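You operate a simulated robot arm through the tools that you are given. There is no shell and no other tool.

You are at the controls of a simulated two-armed robot. One attempt, no reset.

JOB
Fit the gasket strip that the strip card names and press it home.
Fine: plate down, wind the pressure knob till the lamp shows, slacken it, plate up again; nothing pinched.

Only the result counts: the job must be done as asked and must still hold three seconds after the hand-in. Knocking over, shifting, dropping, spilling or breaking anything else fails it.

ROBOT AND FRAMES
Two 7-joint arms with fingered hands on one trunk that stands fixed in place. Base frame: the origin is at the foot of the trunk, x ahead of it, y to its left, z up. Lengths are in m, angles in degrees, forces in N, time in s.
The left shoulder is at [0.057, 0.158, 1.244], the right one opposite. With the tool pointing down near the work surface each hand reaches from about 0.1 to 0.82 m from the base axis, measured 20 degrees to its own side. Payload 4 kg a hand.
The tool frame of a hand sits at the grasp point between the pads (the TCP): z along the fingers, y along the line on which they close. The tips reach 0.03 m beyond it. The gripper opens to 0.104 m. The gripper's body begins 0.035 m behind the TCP. The gripper is a hand of 4 fingers: y runs from the thumb to the fingers, the wrist lies at [-0.015, -0.104, -0.178] in the tool frame, and closing takes about 1.5 s.
Orientation is that of the tool frame in the base frame, as a unit quaternion [x, y, z, w]. With the fingers straight down and the wrist toward the robot, the tool's x, y and z point along [0, 1, 0], [1, 0, 0] and [0, 0, -1] of the base frame.

CONTROLS
- The arms move only by the tool nudge_tool. It takes "left_rows", "right_rows" or both (then of equal length, played together; a hand with none holds still); each is a list of rows, each a list of 7 numbers: the turn, a rotation vector about the base's x, y, z in degrees, then the shift along the base's x, y, z in mm, then the finger opening in mm, from 0 to 104. In form: [[rx, ry, rz, tx, ty, tz, claw], ...]. A call has 1 to 20 rows; each row is the pose to reach, as a shift and turn from the pose commanded when the call began. Each row takes 0.2 s and may step no farther than 0.05 m and 8.6 degrees from the row before; otherwise, or with a gripper value out of range, the whole call is refused. Where a pose cannot be reached the arm comes as near as it can. A force on the tool above 80 N (or 10 N above the force at the start of the call, whichever is more), or a blocked arm, ends the call early, and 0.2 s more pass. Each finger travels about 0.045 m/s and halts on what it meets, pressing with about 27 N; the grip force reading is that of the motor and also rises with nothing between the fingers. The clock runs only during rows and for 0.2 s after the last one: add rows that repeat a pose to give the fingers time. It gives the time, the measured TCP pose, the force on the tool (base axes), the opening and the grip force at its end, in the units of the frame above (readings bear some noise), with the torque about the TCP (base axes, N m) and any sound that the robot's microphone picked up.
- Cameras (640 x 400 px; columns grow to the right, rows downward): "scene" is now at [0.1263, -0.0414, 1.4195]; the picture's right is [-0.48, -0.88, 0.01], its down [-0.51, 0.27, -0.82] and it looks along [0.72, -0.39, -0.58] (base axes); focal length 236 px, centre (320, 200). "left" rides on the left gripper at [-0.061, -0.092, -0.13] in its tool frame; the picture's right is [-0.81, -0.28, 0.52], its down [0.53, -0.71, 0.45] and it looks along [0.24, 0.64, 0.72] (tool axes); focal length 275 px, centre (320, 200). "right" rides on the right gripper at [0.061, -0.092, -0.131] in its tool frame; the picture's right is [-0.81, 0.28, -0.52], its down [-0.53, -0.71, 0.46] and it looks along [-0.24, 0.64, 0.73] (tool axes); focal length 275 px, centre (320, 200). There is no depth. A picture from a camera that has moved, and an enlarged one, comes with that camera's place and axes in the base frame and with its lens.
- grab_frame(camera): a new picture of that camera. It takes no simulated time.
- slide_trunk(by): slides the trunk up (or, below 0, down) by that many m; the arms and the scene camera ride with it, the base frame stays. It gives what a move gives, with no picture.
- preshape(shape, hand): the hand has 4 fingers and takes this shape, open, in about a second: jaw (thumb against the fingers, like two jaws); tri (thumb and two fingers); tip (a fingertip pinch); poke (one finger out to press); point (the index stretched); flat (the hand flat); cup (the hand cupped); fist (a fist). The gripper value then closes the fingers along that shape, each until it touches; the sizes above hold for jaw. It gives what a move gives, with no picture.
- aim_head(pan, tilt): turns the head with the scene camera to pan (to the left, within 80 degrees either way) and tilt (down, from -29 to 69), counted from straight ahead of the robot. It gives what a move gives.
- zoom(camera, box): a new picture of the part [left, top, right, bottom] of that camera's present view, enlarged. It takes no simulated time.
- close_job(): hands the job in; it is judged then, once.

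Places have to be worked out from the pictures, the camera data and where the tool is seen. Open the grippers and draw the arms clear of the work before you hand the job in, unless the task says otherwise.

The tools are called after "Emit:" as name(argument=value, ...) on one line, values as JSON. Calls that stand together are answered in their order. nudge_tool: Moves the arms, as the interface text tells. Its arguments: {"type":"object","properties":{"left_rows":{"type":"array","items":{"type":"array","items":{"type":"number"}}},"right_rows":{"type":"array","items":{"type":"array","items":{"type":"number"}}}},"required":[]} The other tools are called the same way: slide_trunk (by) slides the trunk up or down; preshape (shape, hand) gives the hand a shape; aim_head (pan, tilt) turns the head that bears the scene camera; grab_frame (camera) takes a picture; zoom (camera, box) takes an enlarged picture of a part of a camera's view; close_job () hands the job in.

At the start:

```text
clock: 0.0
left_ee_pos: [0.5167, -0.0702, 1.242]
left_tcp_rot: [0.707, 0.707, 0.0, 0.0]
left_contact_force: [-0.3, -0.1, -0.1]
left_moment: [-0.01, 0.04, 0.03]
left_finger_gap: 0.1036
left_finger_force: 0.0
left_shape: jaw
right_ee_pos: [0.3497, -0.3792, 1.2842]
right_tcp_rot: [0.708, 0.707, -0.001, 0.001]
right_contact_force: [1.0, 0.4, -0.2]
right_moment: [-0.01, 0.01, 0.01]
right_finger_gap: 0.1035
right_finger_force: 0.1
right_shape: jaw
trunk travel left (down, up): [-0.45, 0.057]
head pan, tilt: [-28.4, 34.6]
```

scene: 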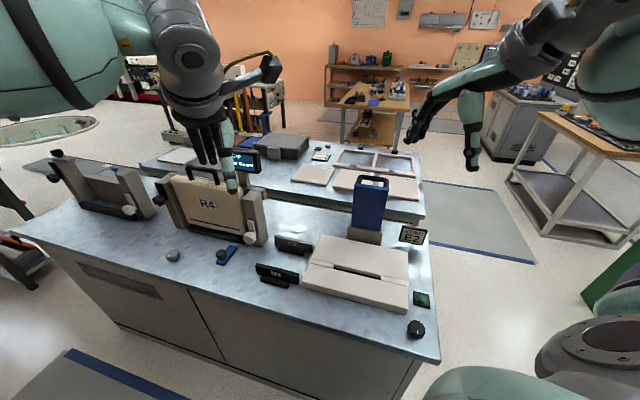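
right: 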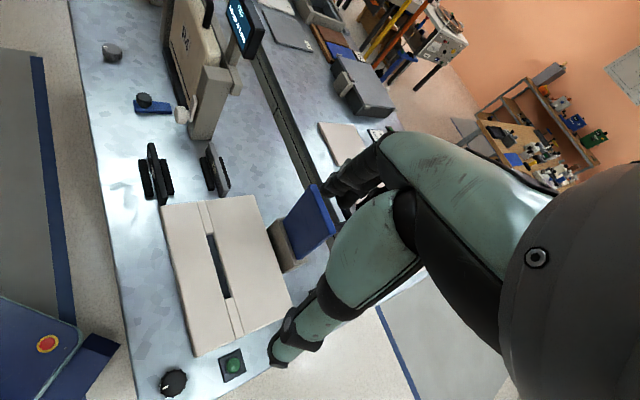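
left: 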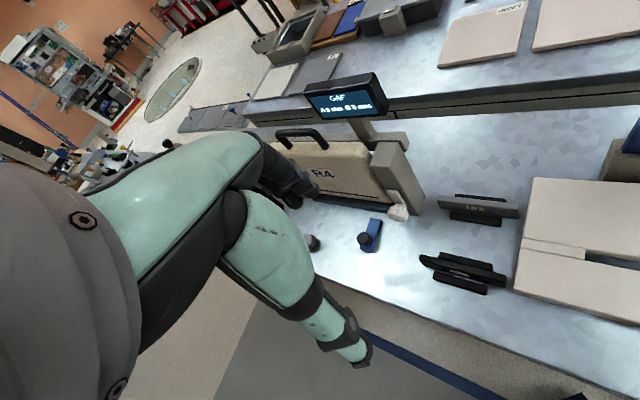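

I start by enlarging the parts of the scene view to read the card, the strips and the fixture.

Emit:
zoom(camera="scene", box=[230, 160, 450, 360])

Emit:
zoom(camera="scene", box=[40, 120, 280, 280])

Emit:
zoom(camera="scene", box=[260, 120, 450, 220])

Emit:
zoom(camera="left", box=[240, 60, 540, 300])

```text
2.00 times, centred on (340, 260) of scene
camera zoom: at [0.1263, -0.0414, 1.4195], right [-0.48, -0.88, 0.01], down [-0.51, 0.27, -0.82], along [0.72, -0.39, -0.58], focal length 472 px, centre (280, 80)
```

zoom: 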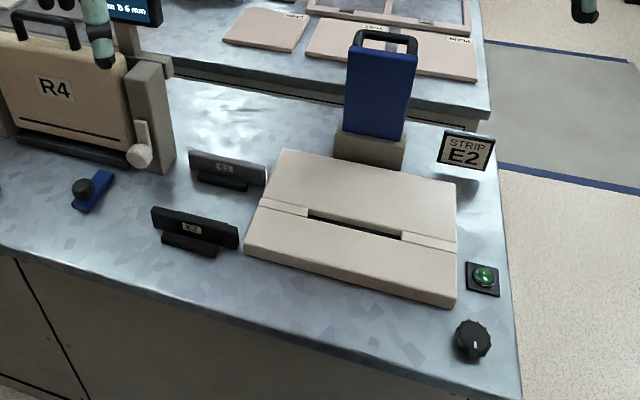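

```text
2.50 times, centred on (160, 200) of scene
camera zoom: at [0.1263, -0.0414, 1.4195], right [-0.48, -0.88, 0.01], down [-0.51, 0.27, -0.82], along [0.72, -0.39, -0.58], focal length 590 px, centre (720, 200)
```

zoom: 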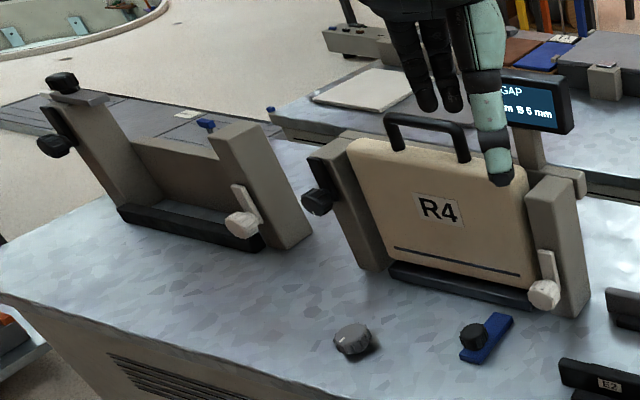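

```text
3.37 times, centred on (355, 170) of scene
camera zoom: at [0.1263, -0.0414, 1.4195], right [-0.48, -0.88, 0.01], down [-0.51, 0.27, -0.82], along [0.72, -0.39, -0.58], focal length 796 px, centre (202, 301)
```

zoom: 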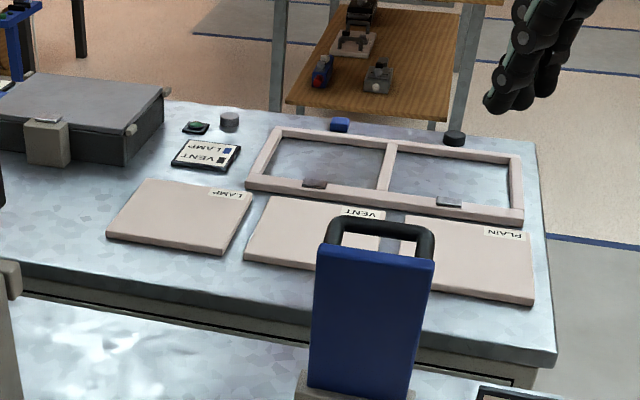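

```text
1.67 times, centred on (390, 180) of left
camera zoom: at [0.425, -0.1317, 1.372], right [-0.28, -0.81, -0.52], down [-0.71, 0.53, -0.45], along [0.64, 0.24, -0.72], focal length 459 px, centre (203, 233)
```

zoom: 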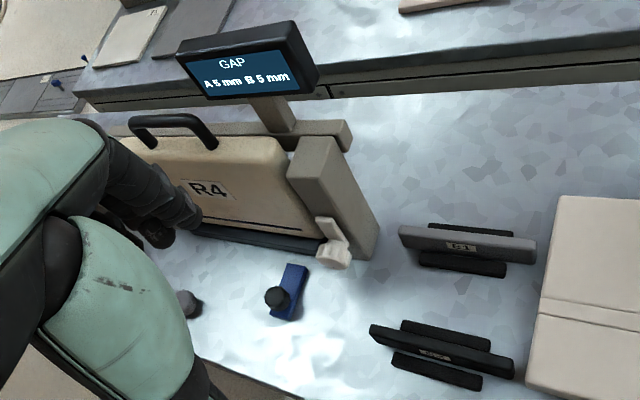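

The card reads STRIP E2; strips E1 and E2 stand in two holders left of the beige fixture. I look closer at the fixture, blue plate, lamp and knob from both gripper cameras.

Emit:
zoom(camera="right", box=[120, 120, 360, 400])

Emit:
zoom(camera="scene", box=[290, 160, 450, 260])

Emit:
zoom(camera="scene", box=[240, 220, 440, 345])

Emit:
zoom(camera="right", box=[120, 120, 280, 220])

```text
1.43 times, centred on (240, 260) of right
camera zoom: at [0.2578, -0.3195, 1.4139], right [0.27, -0.81, 0.52], down [-0.71, -0.53, -0.45], along [0.64, -0.25, -0.72], focal length 393 px, centre (434, 114)
```

zoom: 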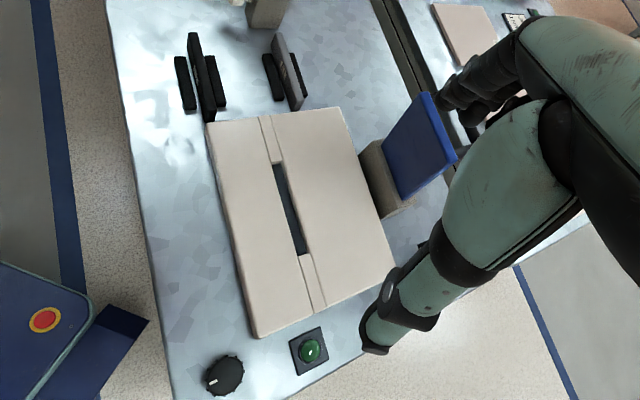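

```text
4.00 times, centred on (370, 210) of scene
camera zoom: at [0.1263, -0.0414, 1.4195], right [-0.48, -0.88, 0.01], down [-0.51, 0.27, -0.82], along [0.72, -0.39, -0.58], focal length 945 px, centre (120, 160)
```

zoom: 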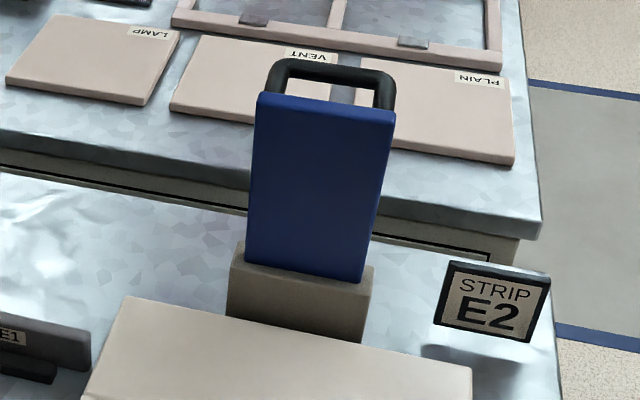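

```text
3.20 times, centred on (340, 282) of scene
camera zoom: at [0.1263, -0.0414, 1.4195], right [-0.48, -0.88, 0.01], down [-0.51, 0.27, -0.82], along [0.72, -0.39, -0.58], focal length 756 px, centre (256, -64)
```

zoom: 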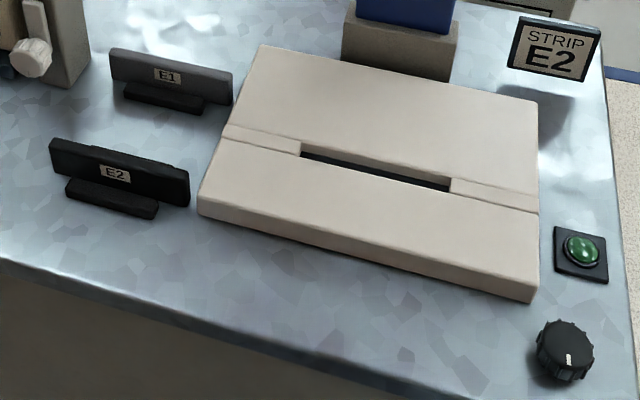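

```text
4.00 times, centred on (200, 170) of right
camera zoom: at [0.2578, -0.3195, 1.4139], right [0.27, -0.81, 0.52], down [-0.71, -0.53, -0.45], along [0.64, -0.25, -0.72], focal length 1101 px, centre (800, 320)
```

zoom: 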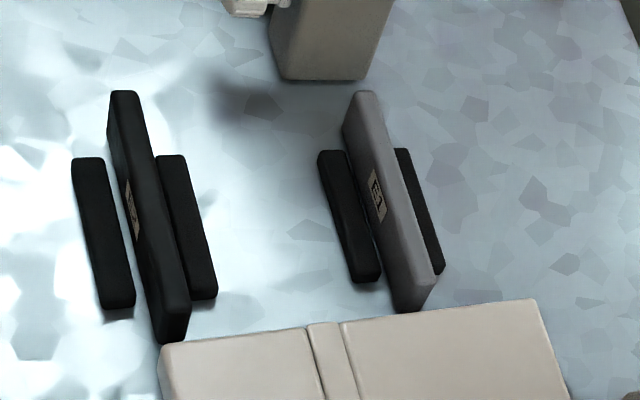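

The bench is turned about 45° to me; the bed (about 0.31 x 0.21 m) is centred near (0.51, -0.40), top around z 0.80. I aim the head at it for a better view.

Emit:
aim_head(pan=-42, tilt=44)

Emit:
grab_frame(camera="scene")

```text
clock: 0.8
left_ee_pos: [0.502, -0.0706, 1.247]
left_tcp_rot: [0.708, 0.707, 0.005, 0.004]
left_contact_force: [-0.1, 0.3, 0.5]
left_moment: [0.0, 0.02, 0.01]
left_finger_gap: 0.1042
left_finger_force: 0.0
left_shape: jaw
right_ee_pos: [0.3358, -0.3802, 1.2874]
right_tcp_rot: [0.708, 0.706, 0.003, 0.006]
right_contact_force: [0.4, 0.0, -0.5]
right_moment: [0.02, 0.01, -0.05]
right_finger_gap: 0.1039
right_finger_force: 0.0
right_shape: jaw
trunk travel left (down, up): [-0.45, 0.057]
head pan, tilt: [-42.0, 44.0]
```

```text
taken
camera scene: at [0.1098, -0.0543, 1.4057], right [-0.67, -0.74, 0.01], down [-0.53, 0.46, -0.71], along [0.53, -0.48, -0.7], focal length 236 px, centre (320, 200)
```

scene: 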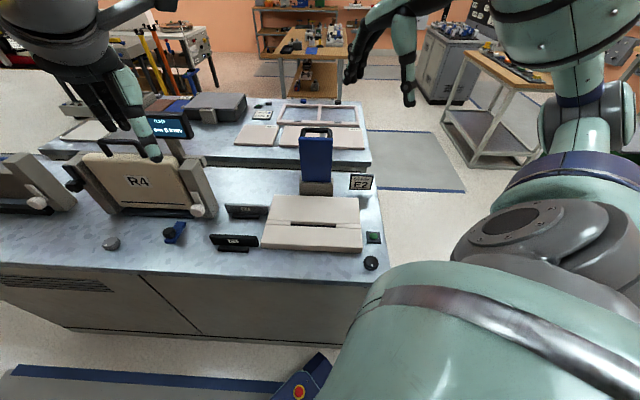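

Now I zoom in on the bed, plate, strips and knob from this view.

Emit:
zoom(camera="scene", box=[255, 115, 385, 205])

Emit:
zoom(camera="scene", box=[250, 180, 390, 280])

Emit:
zoom(camera="scene", box=[200, 190, 300, 260])

Emit:
zoom(camera="right", box=[200, 160, 400, 310])

```text
4.44 times, centred on (320, 160) of scene
camera zoom: at [0.1098, -0.0543, 1.4057], right [-0.67, -0.74, 0.01], down [-0.53, 0.46, -0.71], along [0.53, -0.48, -0.7], focal length 1050 px, centre (320, 378)
```

zoom: 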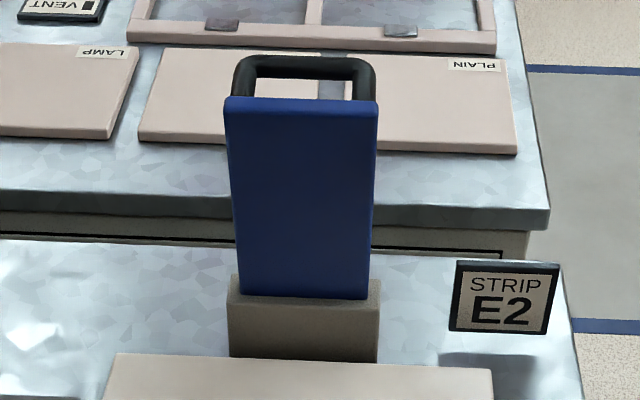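

```text
4.00 times, centred on (320, 230) of scene
camera zoom: at [0.1098, -0.0543, 1.4057], right [-0.67, -0.74, 0.01], down [-0.53, 0.46, -0.71], along [0.53, -0.48, -0.7], focal length 945 px, centre (320, 80)
```

zoom: 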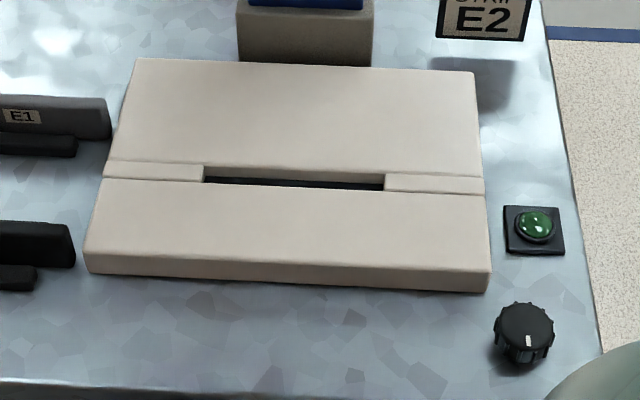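

```text
5.71 times, centred on (250, 225) of scene
camera zoom: at [0.1098, -0.0543, 1.4057], right [-0.67, -0.74, 0.01], down [-0.53, 0.46, -0.71], along [0.53, -0.48, -0.7], focal length 1350 px, centre (720, 57)
```

zoom: 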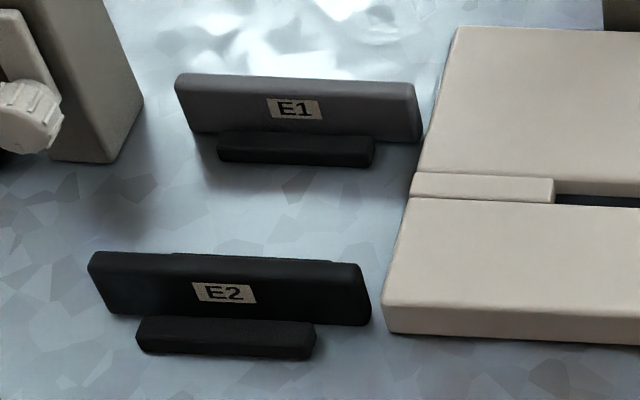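

```text
2.67 times, centred on (300, 235) of right
camera zoom: at [0.2428, -0.3182, 1.4183], right [0.27, -0.81, 0.52], down [-0.71, -0.53, -0.46], along [0.65, -0.25, -0.72], focal length 734 px, centre (373, 107)
```

zoom: 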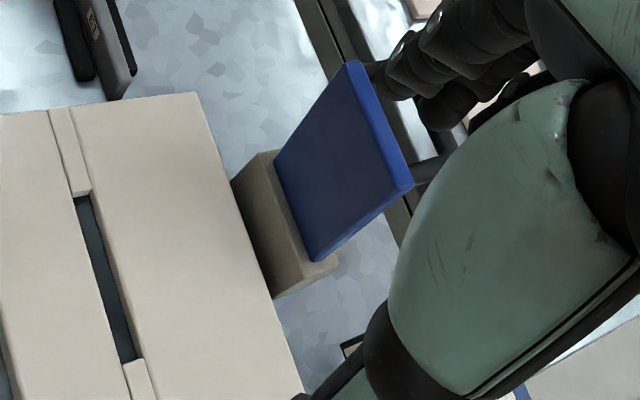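

The plate, block and strips are clearer, but I need a side view of the plate to understand how it goes down. I swing the right hand up and to the right of the fixture, high above everything, so its camera looks along the bench.

Emit:
nudge_tool(right_rows=[[0, 0, 7, 10, -18, -6, 104], [0, 0, 14, 24, -36, -13, 104], [0, 0, 21, 38, -54, -22, 104], [0, 0, 28, 52, -72, -31, 104], [0, 0, 35, 66, -90, -40, 104], [0, 0, 42, 80, -110, -50, 104], [0, 0, 49, 95, -130, -60, 104], [0, 0, 56, 110, -150, -70, 104], [0, 0, 63, 125, -170, -80, 104], [0, 0, 66, 137, -181, -90, 104], [0, 0, 66, 137, -181, -90, 104]])

Emit:
grab_frame(camera="right")

Emit:
grab_frame(camera="scene")

```text
clock: 3.2
left_ee_pos: [0.5025, -0.0709, 1.2482]
left_tcp_rot: [0.707, 0.708, 0.004, 0.004]
left_contact_force: [-0.3, -0.6, -0.3]
left_moment: [0.0, 0.01, 0.02]
left_finger_gap: 0.104
left_finger_force: 0.0
left_shape: jaw
right_ee_pos: [0.4725, -0.5616, 1.1991]
right_tcp_rot: [0.207, 0.978, 0.006, 0.001]
right_contact_force: [-1.1, -0.6, -0.6]
right_moment: [0.0, -0.02, 0.03]
right_finger_gap: 0.1039
right_finger_force: 0.1
right_shape: jaw
trunk travel left (down, up): [-0.45, 0.057]
head pan, tilt: [-42.0, 44.0]
```

```text
taken
camera right: at [0.3785, -0.6222, 1.3293], right [0.85, -0.08, 0.52], down [0.2, -0.86, -0.46], along [0.49, 0.5, -0.72], focal length 275 px, centre (320, 200)
```

right: 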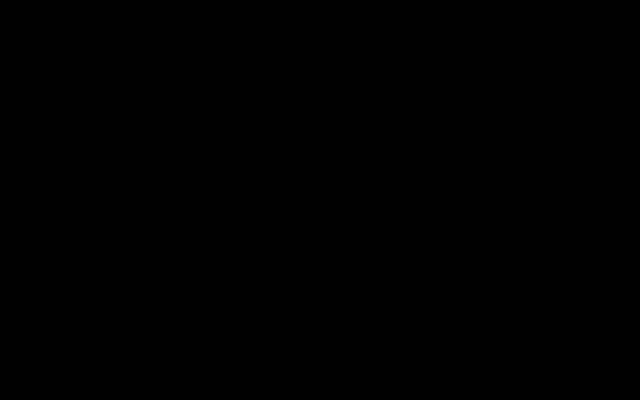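

```text
taken
camera scene: at [0.1097, -0.0541, 1.4057], right [-0.67, -0.74, 0.01], down [-0.53, 0.46, -0.71], along [0.53, -0.48, -0.7], focal length 236 px, centre (320, 200)
```

scene: 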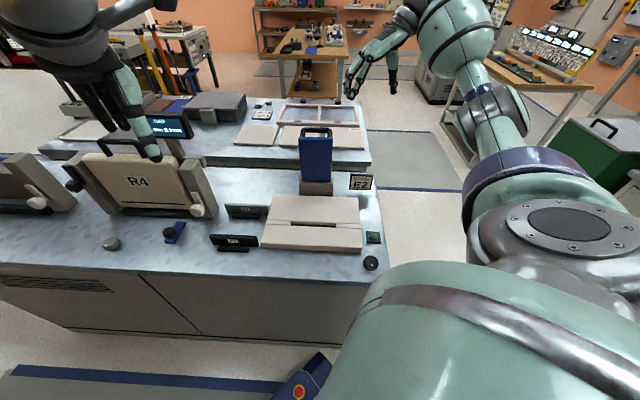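

The right camera is covered by its own forearm at this turn. I turn it back by some 26° and look again.

Emit:
nudge_tool(right_rows=[[0, 0, -8, 0, 0, 0, 104], [0, 0, -16, 0, 0, 0, 104], [0, 0, -24, 0, 0, 0, 104], [0, 0, -30, 0, 0, 0, 104], [0, 0, -30, 0, 0, 0, 104]])

Emit:
grab_frame(camera="right")

```text
clock: 4.4
left_ee_pos: [0.5028, -0.0703, 1.2486]
left_tcp_rot: [0.707, 0.707, 0.005, 0.003]
left_contact_force: [0.0, -0.1, 0.7]
left_moment: [0.03, 0.01, -0.01]
left_finger_gap: 0.1037
left_finger_force: 0.0
left_shape: jaw
right_ee_pos: [0.4725, -0.5615, 1.1992]
right_tcp_rot: [0.455, 0.891, 0.005, 0.004]
right_contact_force: [0.3, -0.5, 0.4]
right_moment: [0.02, -0.01, -0.03]
right_finger_gap: 0.1039
right_finger_force: 0.1
right_shape: jaw
trunk travel left (down, up): [-0.45, 0.057]
head pan, tilt: [-42.0, 44.0]
```

```text
taken
camera right: at [0.3618, -0.5669, 1.3295], right [0.69, -0.5, 0.52], down [-0.26, -0.85, -0.46], along [0.67, 0.18, -0.72], focal length 275 px, centre (320, 200)
```

right: 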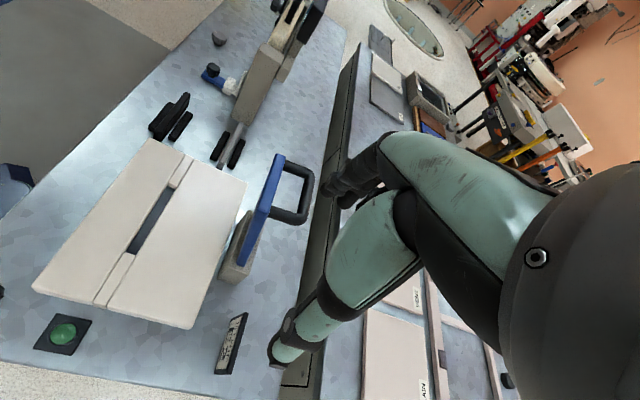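

Emit:
zoom(camera="right", box=[190, 130, 350, 300])

Emit:
zoom(camera="right", box=[130, 80, 260, 180])

Emit:
zoom(camera="right", box=[20, 120, 260, 370])

```text
2.35 times, centred on (270, 215) of right
camera zoom: at [0.3618, -0.5669, 1.3295], right [0.69, -0.5, 0.52], down [-0.26, -0.85, -0.46], along [0.67, 0.18, -0.72], focal length 648 px, centre (438, 165)
```

zoom: 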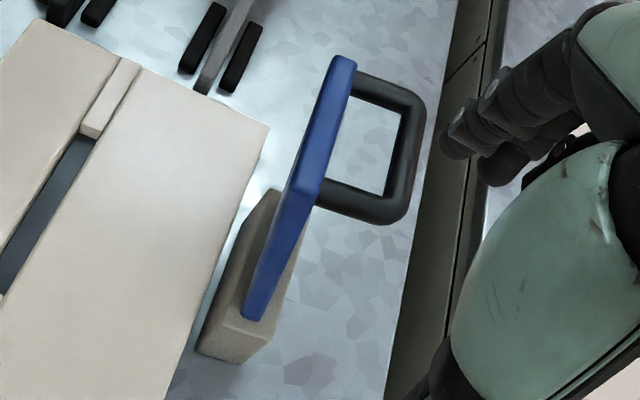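

```text
4.00 times, centred on (195, 130) of right
camera zoom: at [0.3618, -0.5669, 1.3295], right [0.69, -0.5, 0.52], down [-0.26, -0.85, -0.46], along [0.67, 0.18, -0.72], focal length 1101 px, centre (820, 480)
```

zoom: 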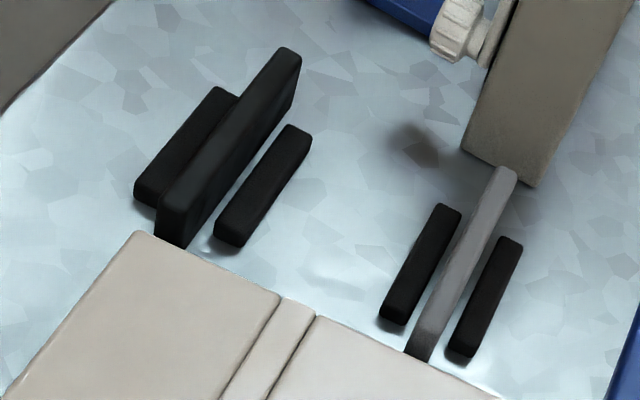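

```text
1.60 times, centred on (140, 245) of right
camera zoom: at [0.3618, -0.5669, 1.3295], right [0.69, -0.5, 0.52], down [-0.26, -0.85, -0.46], along [0.67, 0.18, -0.72], focal length 440 px, centre (608, 128)
```

zoom: 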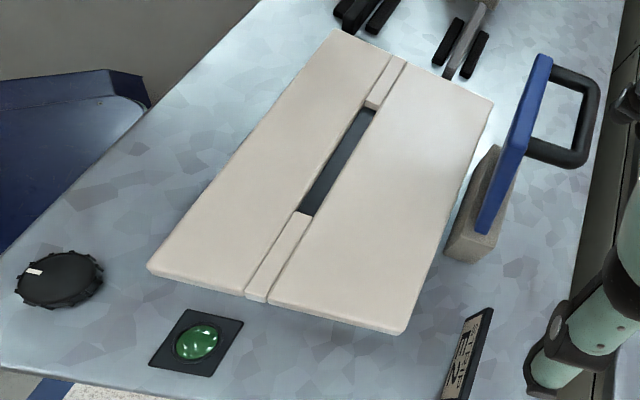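

The side view shows the blue plate is hinged at the grey block, leaning a little forward, with a U-handle on its back face; folded down it will cover the slot. Bed top is about z 0.832, slot centre near (0.473, -0.364), strip E2 near (0.585, -0.153) with its top near z 0.85. I first take the left arm out of the way, level and to the left.

Emit:
nudge_tool(left_rows=[[0, 0, 0, -15, 36, 0, 104], [0, 0, 0, -30, 72, 0, 104], [0, 0, 0, -45, 108, 0, 104], [0, 0, 0, -60, 144, 0, 104], [0, 0, 0, -75, 180, 0, 104], [0, 0, 0, -90, 216, 0, 104], [0, 0, 0, -105, 252, 0, 104], [0, 0, 0, -120, 288, 0, 104], [0, 0, 0, -130, 320, 0, 104], [0, 0, 0, -130, 320, 0, 104]])

Emit:
grab_frame(camera="scene")

Emit:
grab_frame(camera="left")

```text
clock: 6.6
left_ee_pos: [0.3744, 0.2487, 1.248]
left_tcp_rot: [0.707, 0.707, 0.005, 0.004]
left_contact_force: [0.1, -0.2, -0.4]
left_moment: [-0.01, 0.0, 0.03]
left_finger_gap: 0.1041
left_finger_force: 0.0
left_shape: jaw
right_ee_pos: [0.4746, -0.5614, 1.1994]
right_tcp_rot: [0.454, 0.891, 0.005, 0.002]
right_contact_force: [0.3, -0.3, -0.6]
right_moment: [0.02, 0.0, 0.05]
right_finger_gap: 0.1039
right_finger_force: 0.2
right_shape: jaw
trunk travel left (down, up): [-0.45, 0.057]
head pan, tilt: [-42.0, 44.0]
```

```text
taken
camera scene: at [0.1099, -0.0552, 1.4057], right [-0.67, -0.74, 0.01], down [-0.53, 0.47, -0.71], along [0.52, -0.48, -0.7], focal length 236 px, centre (320, 200)
```

scene: 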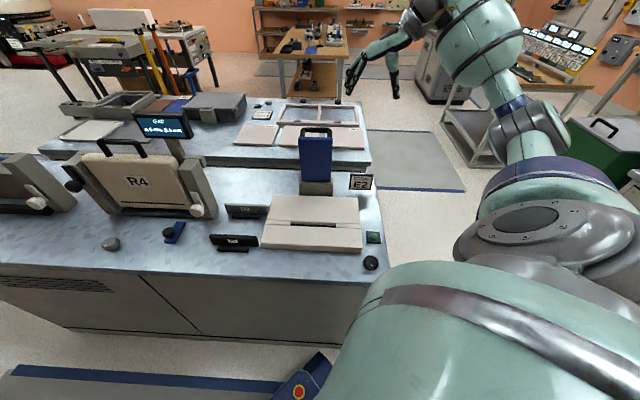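

```text
taken
camera left: at [0.2792, 0.1867, 1.3763], right [-0.27, -0.81, -0.52], down [-0.71, 0.53, -0.46], along [0.65, 0.25, -0.72], focal length 275 px, centre (320, 200)
```

left: 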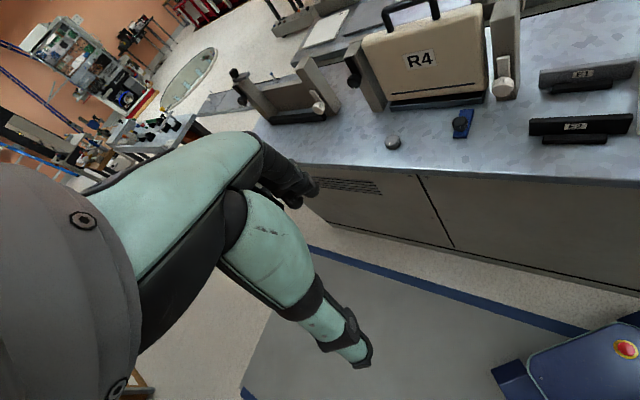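

The left camera from here sees the strips; turning the left hand will give a useful third view. I bring the right hand over strip E2 (hover at z about 1.06), turned square to the bench, and turn the left hand toward the fixture.

Emit:
nudge_tool(right_rows=[[0, 0, -6.75, 9, 34, 0, 104], [0, 0, -13.5, 18, 68, 0, 104], [0, 0, -20.25, 27, 102, 0, 104], [0, 0, -27, 37, 136, 0, 104], [0, 0, -33.75, 46, 170, 0, 104], [0, 0, -40.5, 55, 204, 0, 104], [0, 0, -47.25, 64, 238, -20, 104], [0, 0, -54, 73, 272, -43, 104], [0, 0, -60.75, 82, 306, -66, 104], [0, 0, -67.5, 92, 340, -90, 104], [0, 0, -74.25, 101, 374, -115, 104], [0, 0, -81, 110, 408, -139, 104], [0, 0, -81, 110, 408, -139, 104]], left_rows=[[0, 0, -4, 0, 0, 0, 104], [0, 0, -8, 0, 0, 0, 104], [0, 0, -12, 0, 0, 0, 104], [0, 0, -16, 0, 0, 0, 104], [0, 0, -20, 0, 0, 0, 104], [0, 0, -24, 0, 0, 0, 104], [0, 0, -28, 0, 0, 0, 104], [0, 0, -32, 0, 0, 0, 104], [0, 0, -36, 0, 0, 0, 104], [0, 0, -40, 0, 0, 0, 104], [0, 0, -44, 0, 0, 0, 104], [0, 0, -48, 0, 0, 0, 104], [0, 0, -48, 0, 0, 0, 104]])

Emit:
grab_frame(camera="right")

Emit:
grab_frame(camera="scene")

Emit:
grab_frame(camera="left")

```text
clock: 9.4
left_ee_pos: [0.3699, 0.247, 1.2485]
left_tcp_rot: [0.934, 0.358, 0.002, 0.005]
left_contact_force: [-0.3, 0.4, -0.1]
left_moment: [0.04, -0.01, 0.01]
left_finger_gap: 0.1039
left_finger_force: 0.1
left_shape: jaw
right_ee_pos: [0.5826, -0.1524, 1.0574]
right_tcp_rot: [0.924, 0.382, 0.001, 0.007]
right_contact_force: [-0.2, -0.4, 0.1]
right_moment: [0.02, 0.01, 0.0]
right_finger_gap: 0.1038
right_finger_force: 0.0
right_shape: jaw
trunk travel left (down, up): [-0.45, 0.057]
head pan, tilt: [-42.0, 44.0]
```

```text
taken
camera right: at [0.5589, -0.0442, 1.1874], right [-0.38, -0.76, 0.52], down [-0.88, 0.13, -0.46], along [0.29, -0.64, -0.72], focal length 275 px, centre (320, 200)
```

right: 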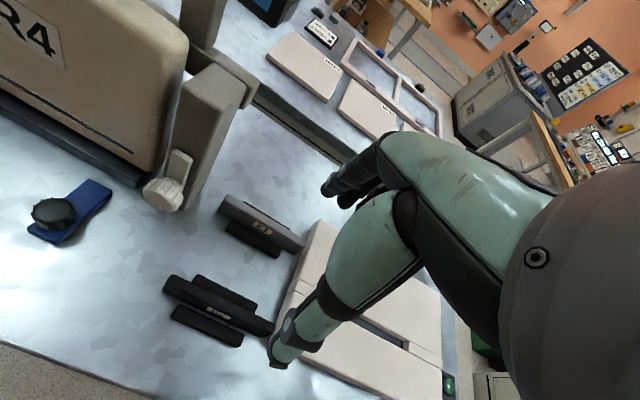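

```text
taken
camera scene: at [0.1089, -0.0555, 1.4057], right [-0.67, -0.74, 0.01], down [-0.53, 0.47, -0.71], along [0.53, -0.48, -0.7], focal length 236 px, centre (320, 200)
```

scene: 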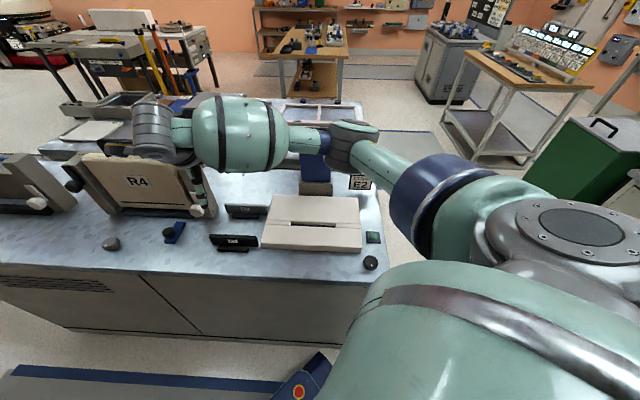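

```text
taken
camera left: at [0.262, 0.276, 1.3773], right [-0.78, -0.34, -0.52], down [-0.08, 0.88, -0.46], along [0.62, -0.32, -0.72], focal length 275 px, centre (320, 200)
```

left: 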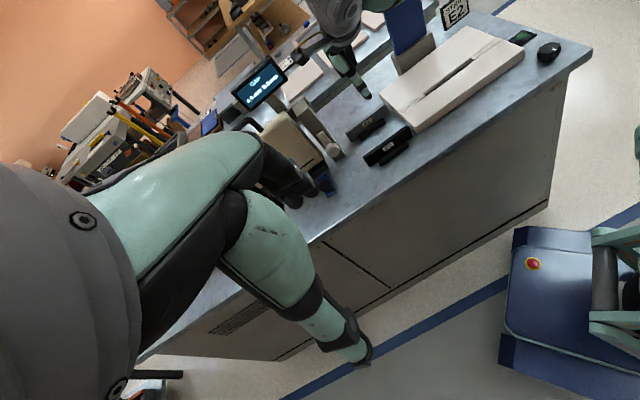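

The hand hovers over E2 as intended. I zoom on the strip with the right and left cameras for a precise fix.

Emit:
zoom(camera="right", box=[150, 250, 290, 360])

Emit:
zoom(camera="left", box=[330, 90, 450, 180])

Emit:
zoom(camera="left", box=[360, 0, 600, 150])

Emit:
zoom(camera="scene", box=[180, 150, 320, 260])

```text
3.64 times, centred on (220, 305) of right
camera zoom: at [0.5589, -0.0442, 1.1874], right [-0.38, -0.76, 0.52], down [-0.88, 0.13, -0.46], along [0.29, -0.64, -0.72], focal length 1001 px, centre (684, -182)
```

zoom: 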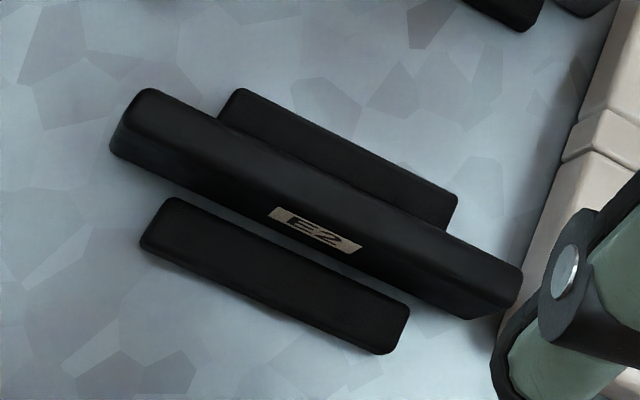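

```text
4.44 times, centred on (390, 135) of left
camera zoom: at [0.262, 0.276, 1.3773], right [-0.78, -0.34, -0.52], down [-0.08, 0.88, -0.46], along [0.62, -0.32, -0.72], focal length 1224 px, centre (9, 489)
```

zoom: 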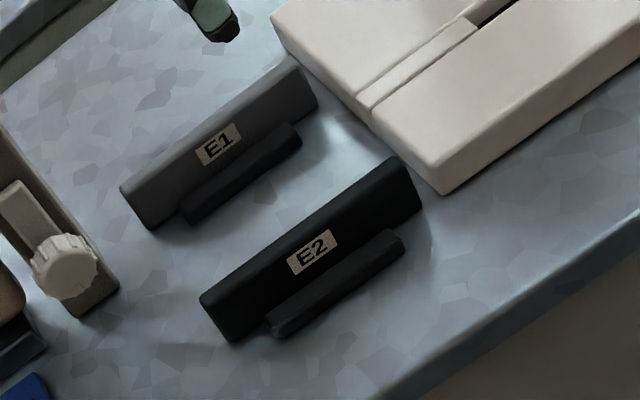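

```text
2.67 times, centred on (480, 75) of left
camera zoom: at [0.262, 0.276, 1.3773], right [-0.78, -0.34, -0.52], down [-0.08, 0.88, -0.46], along [0.62, -0.32, -0.72], focal length 734 px, centre (-107, 533)
```

zoom: 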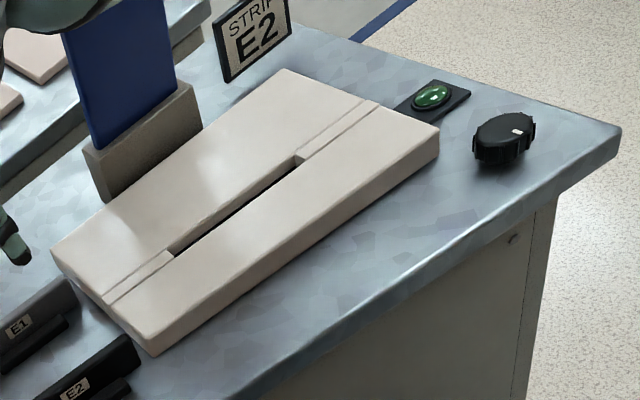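

```text
3.64 times, centred on (250, 205) of scene
camera zoom: at [0.1089, -0.0555, 1.4057], right [-0.67, -0.74, 0.01], down [-0.53, 0.47, -0.71], along [0.53, -0.48, -0.7], focal length 859 px, centre (574, 182)
```

zoom: 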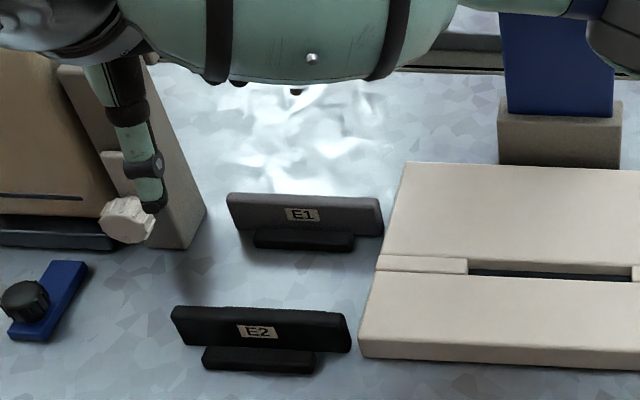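

Triangulating the label and edges puts E2's centre at about (0.5855, -0.1457), top near z 0.845, thickness about 13 mm, lying at 45°. I descend to z about 0.90 over it with a narrower opening and level the tool, then check.

Emit:
nudge_tool(right_rows=[[0.2, 0.1, 0, 1, 2, -30, 90], [0.4, 0.2, 0, 2, 4, -60, 80], [0.7, 0.4, 0, 3, 6.7, -90, 70], [0.7, 0.4, 0, 3, 6.7, -120, 64], [0.7, 0.4, 0, 3, 6.7, -142, 60], [0.7, 0.4, 0, 3, 6.7, -157, 60], [0.7, 0.4, 0, 3, 6.7, -157, 60]])

Emit:
grab_frame(camera="right")

Emit:
zoom(camera="scene", box=[180, 150, 320, 260])

Emit:
zoom(camera="left", box=[290, 30, 490, 180])

```text
clock: 11.0
left_ee_pos: [0.3708, 0.2488, 1.247]
left_tcp_rot: [0.934, 0.358, 0.002, 0.005]
left_contact_force: [0.6, 1.2, -0.3]
left_moment: [0.03, 0.0, 0.01]
left_finger_gap: 0.104
left_finger_force: 0.2
left_shape: jaw
right_ee_pos: [0.5834, -0.1446, 0.9005]
right_tcp_rot: [0.924, 0.382, 0.001, -0.001]
right_contact_force: [0.4, 0.4, -0.1]
right_moment: [0.04, 0.0, -0.02]
right_finger_gap: 0.0602
right_finger_force: 0.0
right_shape: jaw
trunk travel left (down, up): [-0.45, 0.057]
head pan, tilt: [-42.0, 44.0]
```

```text
taken
camera right: at [0.5612, -0.0374, 1.0325], right [-0.38, -0.77, 0.52], down [-0.88, 0.13, -0.45], along [0.28, -0.63, -0.73], focal length 275 px, centre (320, 200)
```

right: 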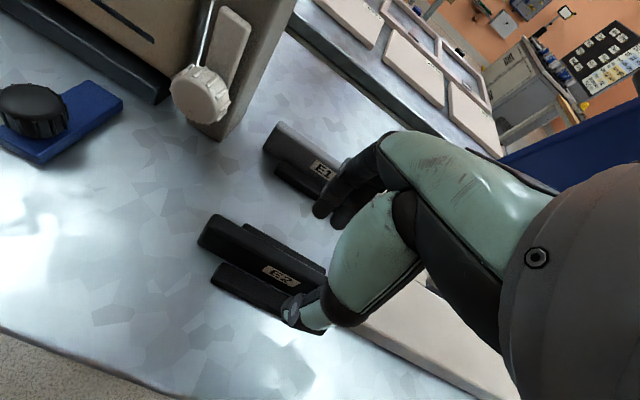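

```text
3.64 times, centred on (250, 205) of scene
camera zoom: at [0.1099, -0.0543, 1.4057], right [-0.67, -0.74, 0.01], down [-0.53, 0.46, -0.71], along [0.53, -0.48, -0.7], focal length 859 px, centre (574, 182)
```

zoom: 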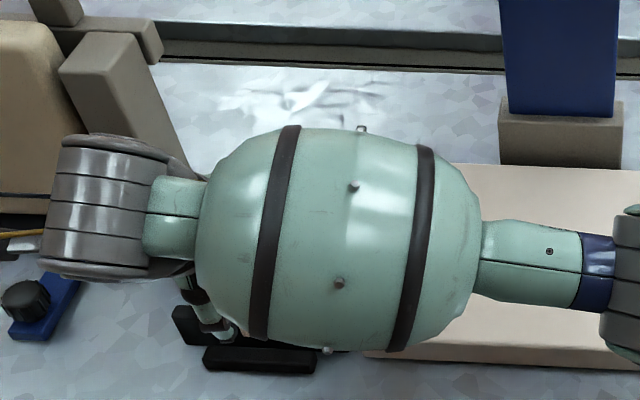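

```text
2.67 times, centred on (390, 105) of left
camera zoom: at [0.2631, 0.277, 1.3768], right [-0.78, -0.34, -0.52], down [-0.08, 0.88, -0.46], along [0.62, -0.32, -0.72], focal length 734 px, centre (133, 453)
```

zoom: 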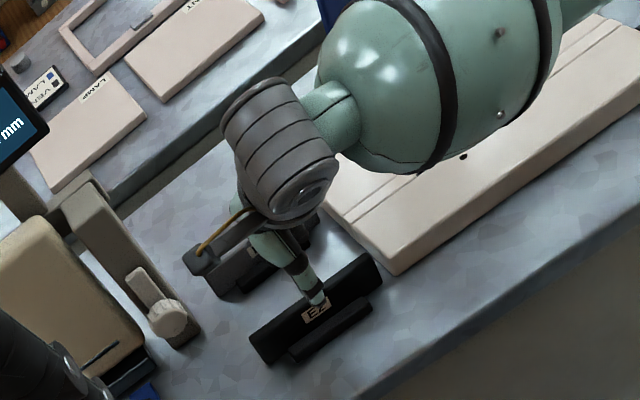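

Label fix agrees with the earlier estimate, and thumb and fingers straddle the strip. I lower to z about 0.859 and check the forces before closing.

Emit:
nudge_tool(right_rows=[[0, 0, 0, 0.5, -1, -14, 60], [0, 0, 0, 1, -1.5, -28, 60], [0, 0, 0, 1, -1.5, -41, 60], [0, 0, 0, 1, -1.5, -41, 60]])

Emit:
grab_frame(camera="right")

Emit:
zoom(camera="left", box=[330, 80, 450, 180])

```text
clock: 12.0
left_ee_pos: [0.3718, 0.2477, 1.2469]
left_tcp_rot: [0.934, 0.358, 0.002, 0.005]
left_contact_force: [-0.4, -0.2, 0.3]
left_moment: [-0.05, 0.01, 0.02]
left_finger_gap: 0.104
left_finger_force: 0.1
left_shape: jaw
right_ee_pos: [0.5841, -0.1469, 0.8606]
right_tcp_rot: [0.924, 0.382, 0.001, 0.0]
right_contact_force: [-0.5, -0.4, -0.3]
right_moment: [0.0, 0.01, 0.03]
right_finger_gap: 0.0605
right_finger_force: 0.1
right_shape: jaw
trunk travel left (down, up): [-0.45, 0.057]
head pan, tilt: [-42.0, 44.0]
```

```text
taken
camera right: at [0.5622, -0.0396, 0.9911], right [-0.38, -0.77, 0.52], down [-0.88, 0.13, -0.46], along [0.28, -0.63, -0.73], focal length 275 px, centre (320, 200)
```

right: 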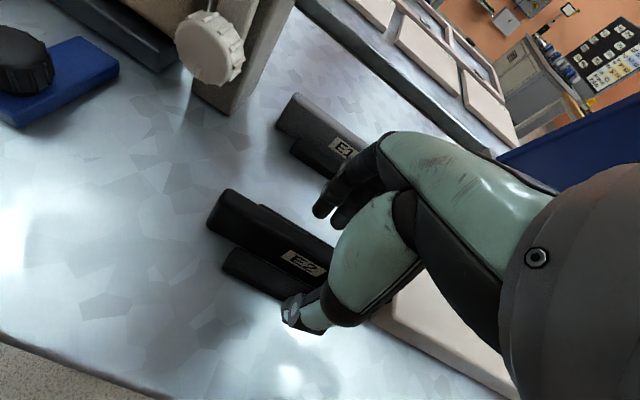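

```text
4.00 times, centred on (390, 130) of left
camera zoom: at [0.263, 0.2771, 1.3768], right [-0.78, -0.34, -0.52], down [-0.08, 0.88, -0.46], along [0.62, -0.32, -0.72], focal length 1101 px, centre (40, 480)
```

zoom: 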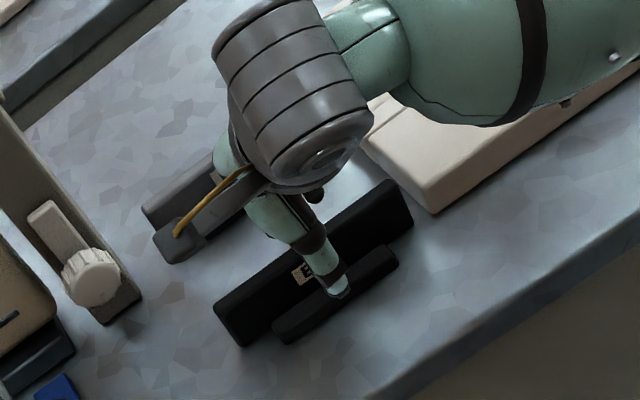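

No contact yet; thumb and fingers stand either side of the strip. I close on it.

Emit:
nudge_tool(right_rows=[[0, 0, 0, 0, 0, 0, 40], [0, 0, 0, 0, 0, 0, 20], [0, 0, 0, 0, 0, 0, 5], [0, 0, 0, 0, 0, 0, 5], [0, 0, 0, 0, 0, 0, 5], [0, 0, 0, 0, 0, 0, 5], [0, 0, 0, 0, 0, 0, 5]])

Emit:
grab_frame(camera="right")

Emit:
zoom(camera="left", box=[330, 80, 450, 180])

```text
clock: 13.6
left_ee_pos: [0.3714, 0.2481, 1.2471]
left_tcp_rot: [0.933, 0.359, 0.003, 0.006]
left_contact_force: [0.1, 0.1, -0.4]
left_moment: [0.04, 0.01, -0.03]
left_finger_gap: 0.1041
left_finger_force: 0.1
left_shape: jaw
right_ee_pos: [0.5842, -0.1469, 0.86]
right_tcp_rot: [0.924, 0.382, 0.0, -0.001]
right_contact_force: [0.3, -1.7, -0.5]
right_moment: [-0.06, -0.02, 0.04]
right_finger_gap: 0.0092
right_finger_force: 28.0
right_shape: jaw
trunk travel left (down, up): [-0.45, 0.057]
head pan, tilt: [-42.0, 44.0]
```

```text
taken
camera right: at [0.5623, -0.0397, 0.9911], right [-0.38, -0.77, 0.52], down [-0.88, 0.13, -0.45], along [0.28, -0.63, -0.73], focal length 275 px, centre (320, 200)
```

right: 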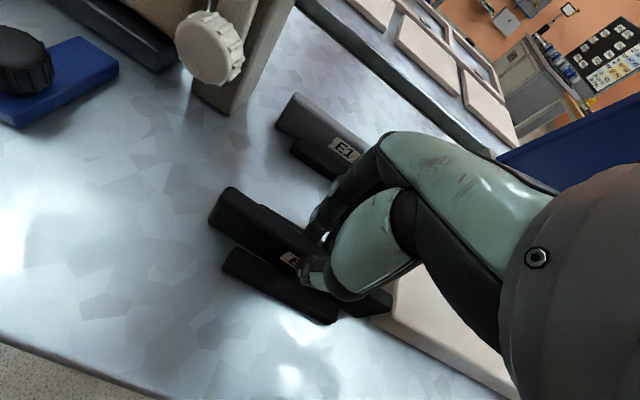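

```text
4.00 times, centred on (390, 130) of left
camera zoom: at [0.2631, 0.277, 1.3768], right [-0.78, -0.34, -0.52], down [-0.08, 0.88, -0.46], along [0.62, -0.32, -0.72], focal length 1101 px, centre (40, 480)
```

zoom: 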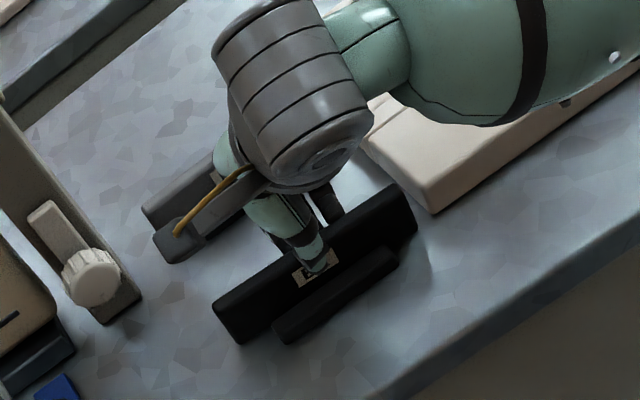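

Gripped at 9 mm with 28 N, thumb on the label. I lift slowly by 60 mm and check that the strip comes along.

Emit:
nudge_tool(right_rows=[[0, 0, 0, 0, 0, 8, 5], [0, 0, 0, 0, 0, 20, 5], [0, 0, 0, 0, 0, 35, 5], [0, 0, 0, 0, 0, 50, 5], [0, 0, 0, 0, 0, 65, 5], [0, 0, 0, 0, 0, 65, 5]])

Emit:
grab_frame(camera="right")

Emit:
zoom(camera="left", box=[330, 60, 450, 180])

Emit:
grab_frame(camera="scene")

```text
clock: 15.0
left_ee_pos: [0.3709, 0.2482, 1.247]
left_tcp_rot: [0.933, 0.359, 0.002, 0.005]
left_contact_force: [-0.2, 0.2, 0.3]
left_moment: [-0.01, -0.01, -0.03]
left_finger_gap: 0.1042
left_finger_force: 0.0
left_shape: jaw
right_ee_pos: [0.5853, -0.1474, 0.9253]
right_tcp_rot: [0.924, 0.382, 0.0, -0.001]
right_contact_force: [0.1, -0.2, -1.3]
right_moment: [0.01, 0.02, 0.01]
right_finger_gap: 0.0094
right_finger_force: 27.4
right_shape: jaw
trunk travel left (down, up): [-0.45, 0.057]
head pan, tilt: [-42.0, 44.0]
```

```text
taken
camera right: at [0.5635, -0.04, 1.0554], right [-0.38, -0.77, 0.52], down [-0.88, 0.13, -0.45], along [0.28, -0.63, -0.73], focal length 275 px, centre (320, 200)
```

right: 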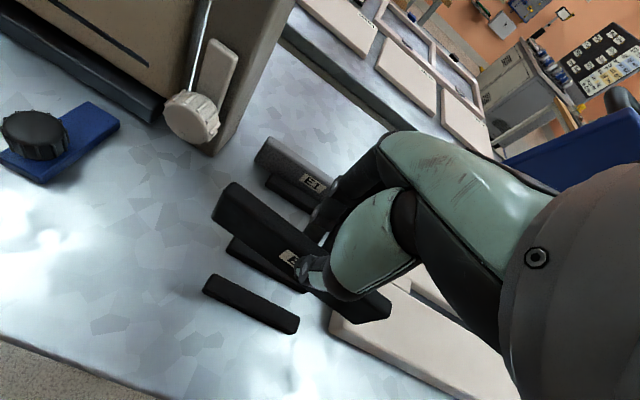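

```text
3.33 times, centred on (390, 120) of left
camera zoom: at [0.2631, 0.2769, 1.3768], right [-0.78, -0.34, -0.52], down [-0.08, 0.88, -0.46], along [0.62, -0.32, -0.72], focal length 918 px, centre (87, 467)
```

zoom: 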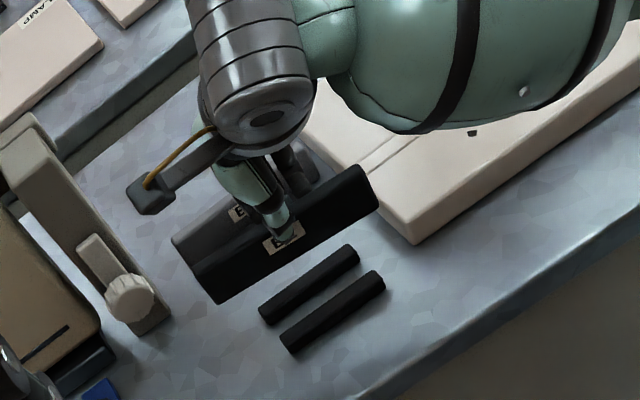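

```text
taken
camera scene: at [0.1099, -0.0544, 1.4057], right [-0.67, -0.74, 0.01], down [-0.53, 0.46, -0.71], along [0.53, -0.48, -0.7], focal length 236 px, centre (320, 200)
```

scene: 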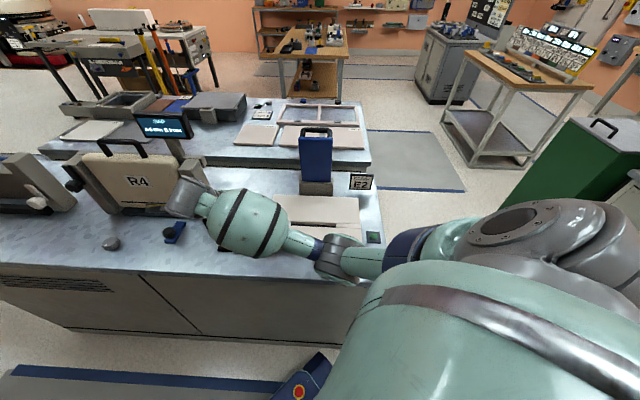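

The strip came free and the rails stayed put. I check whether the strip hangs level in the grip.

Emit:
zoom(camera="right", box=[190, 150, 410, 340])

Emit:
zoom(camera="left", box=[345, 85, 425, 155])

Emit:
zoom(camera="scene", box=[160, 160, 340, 290])

```text
2.11 times, centred on (300, 245) of right
camera zoom: at [0.5635, -0.04, 1.0554], right [-0.38, -0.77, 0.52], down [-0.88, 0.13, -0.45], along [0.28, -0.63, -0.73], focal length 580 px, centre (362, 105)
```

zoom: 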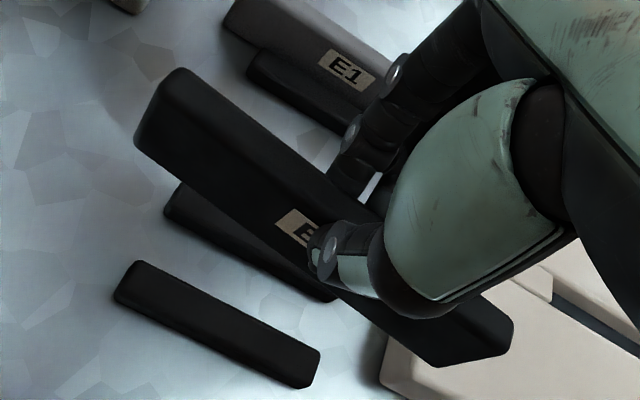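

```text
5.71 times, centred on (385, 120) of left
camera zoom: at [0.2631, 0.2769, 1.3768], right [-0.78, -0.34, -0.52], down [-0.08, 0.88, -0.46], along [0.62, -0.32, -0.72], focal length 1573 px, centre (-51, 657)
```

zoom: 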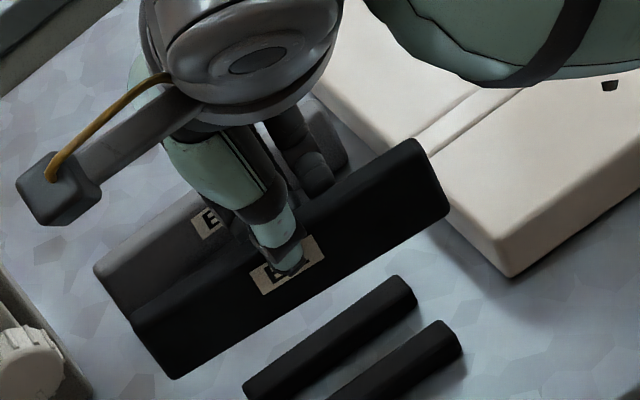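

```text
3.08 times, centred on (250, 225) of scene
camera zoom: at [0.1099, -0.0544, 1.4057], right [-0.67, -0.74, 0.01], down [-0.53, 0.46, -0.71], along [0.53, -0.48, -0.7], focal length 727 px, centre (535, 123)
```

zoom: 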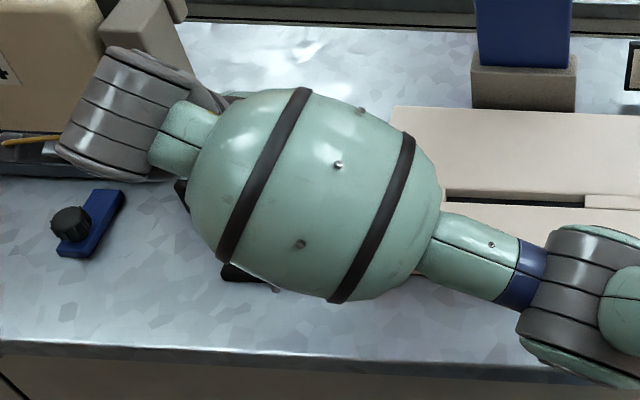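

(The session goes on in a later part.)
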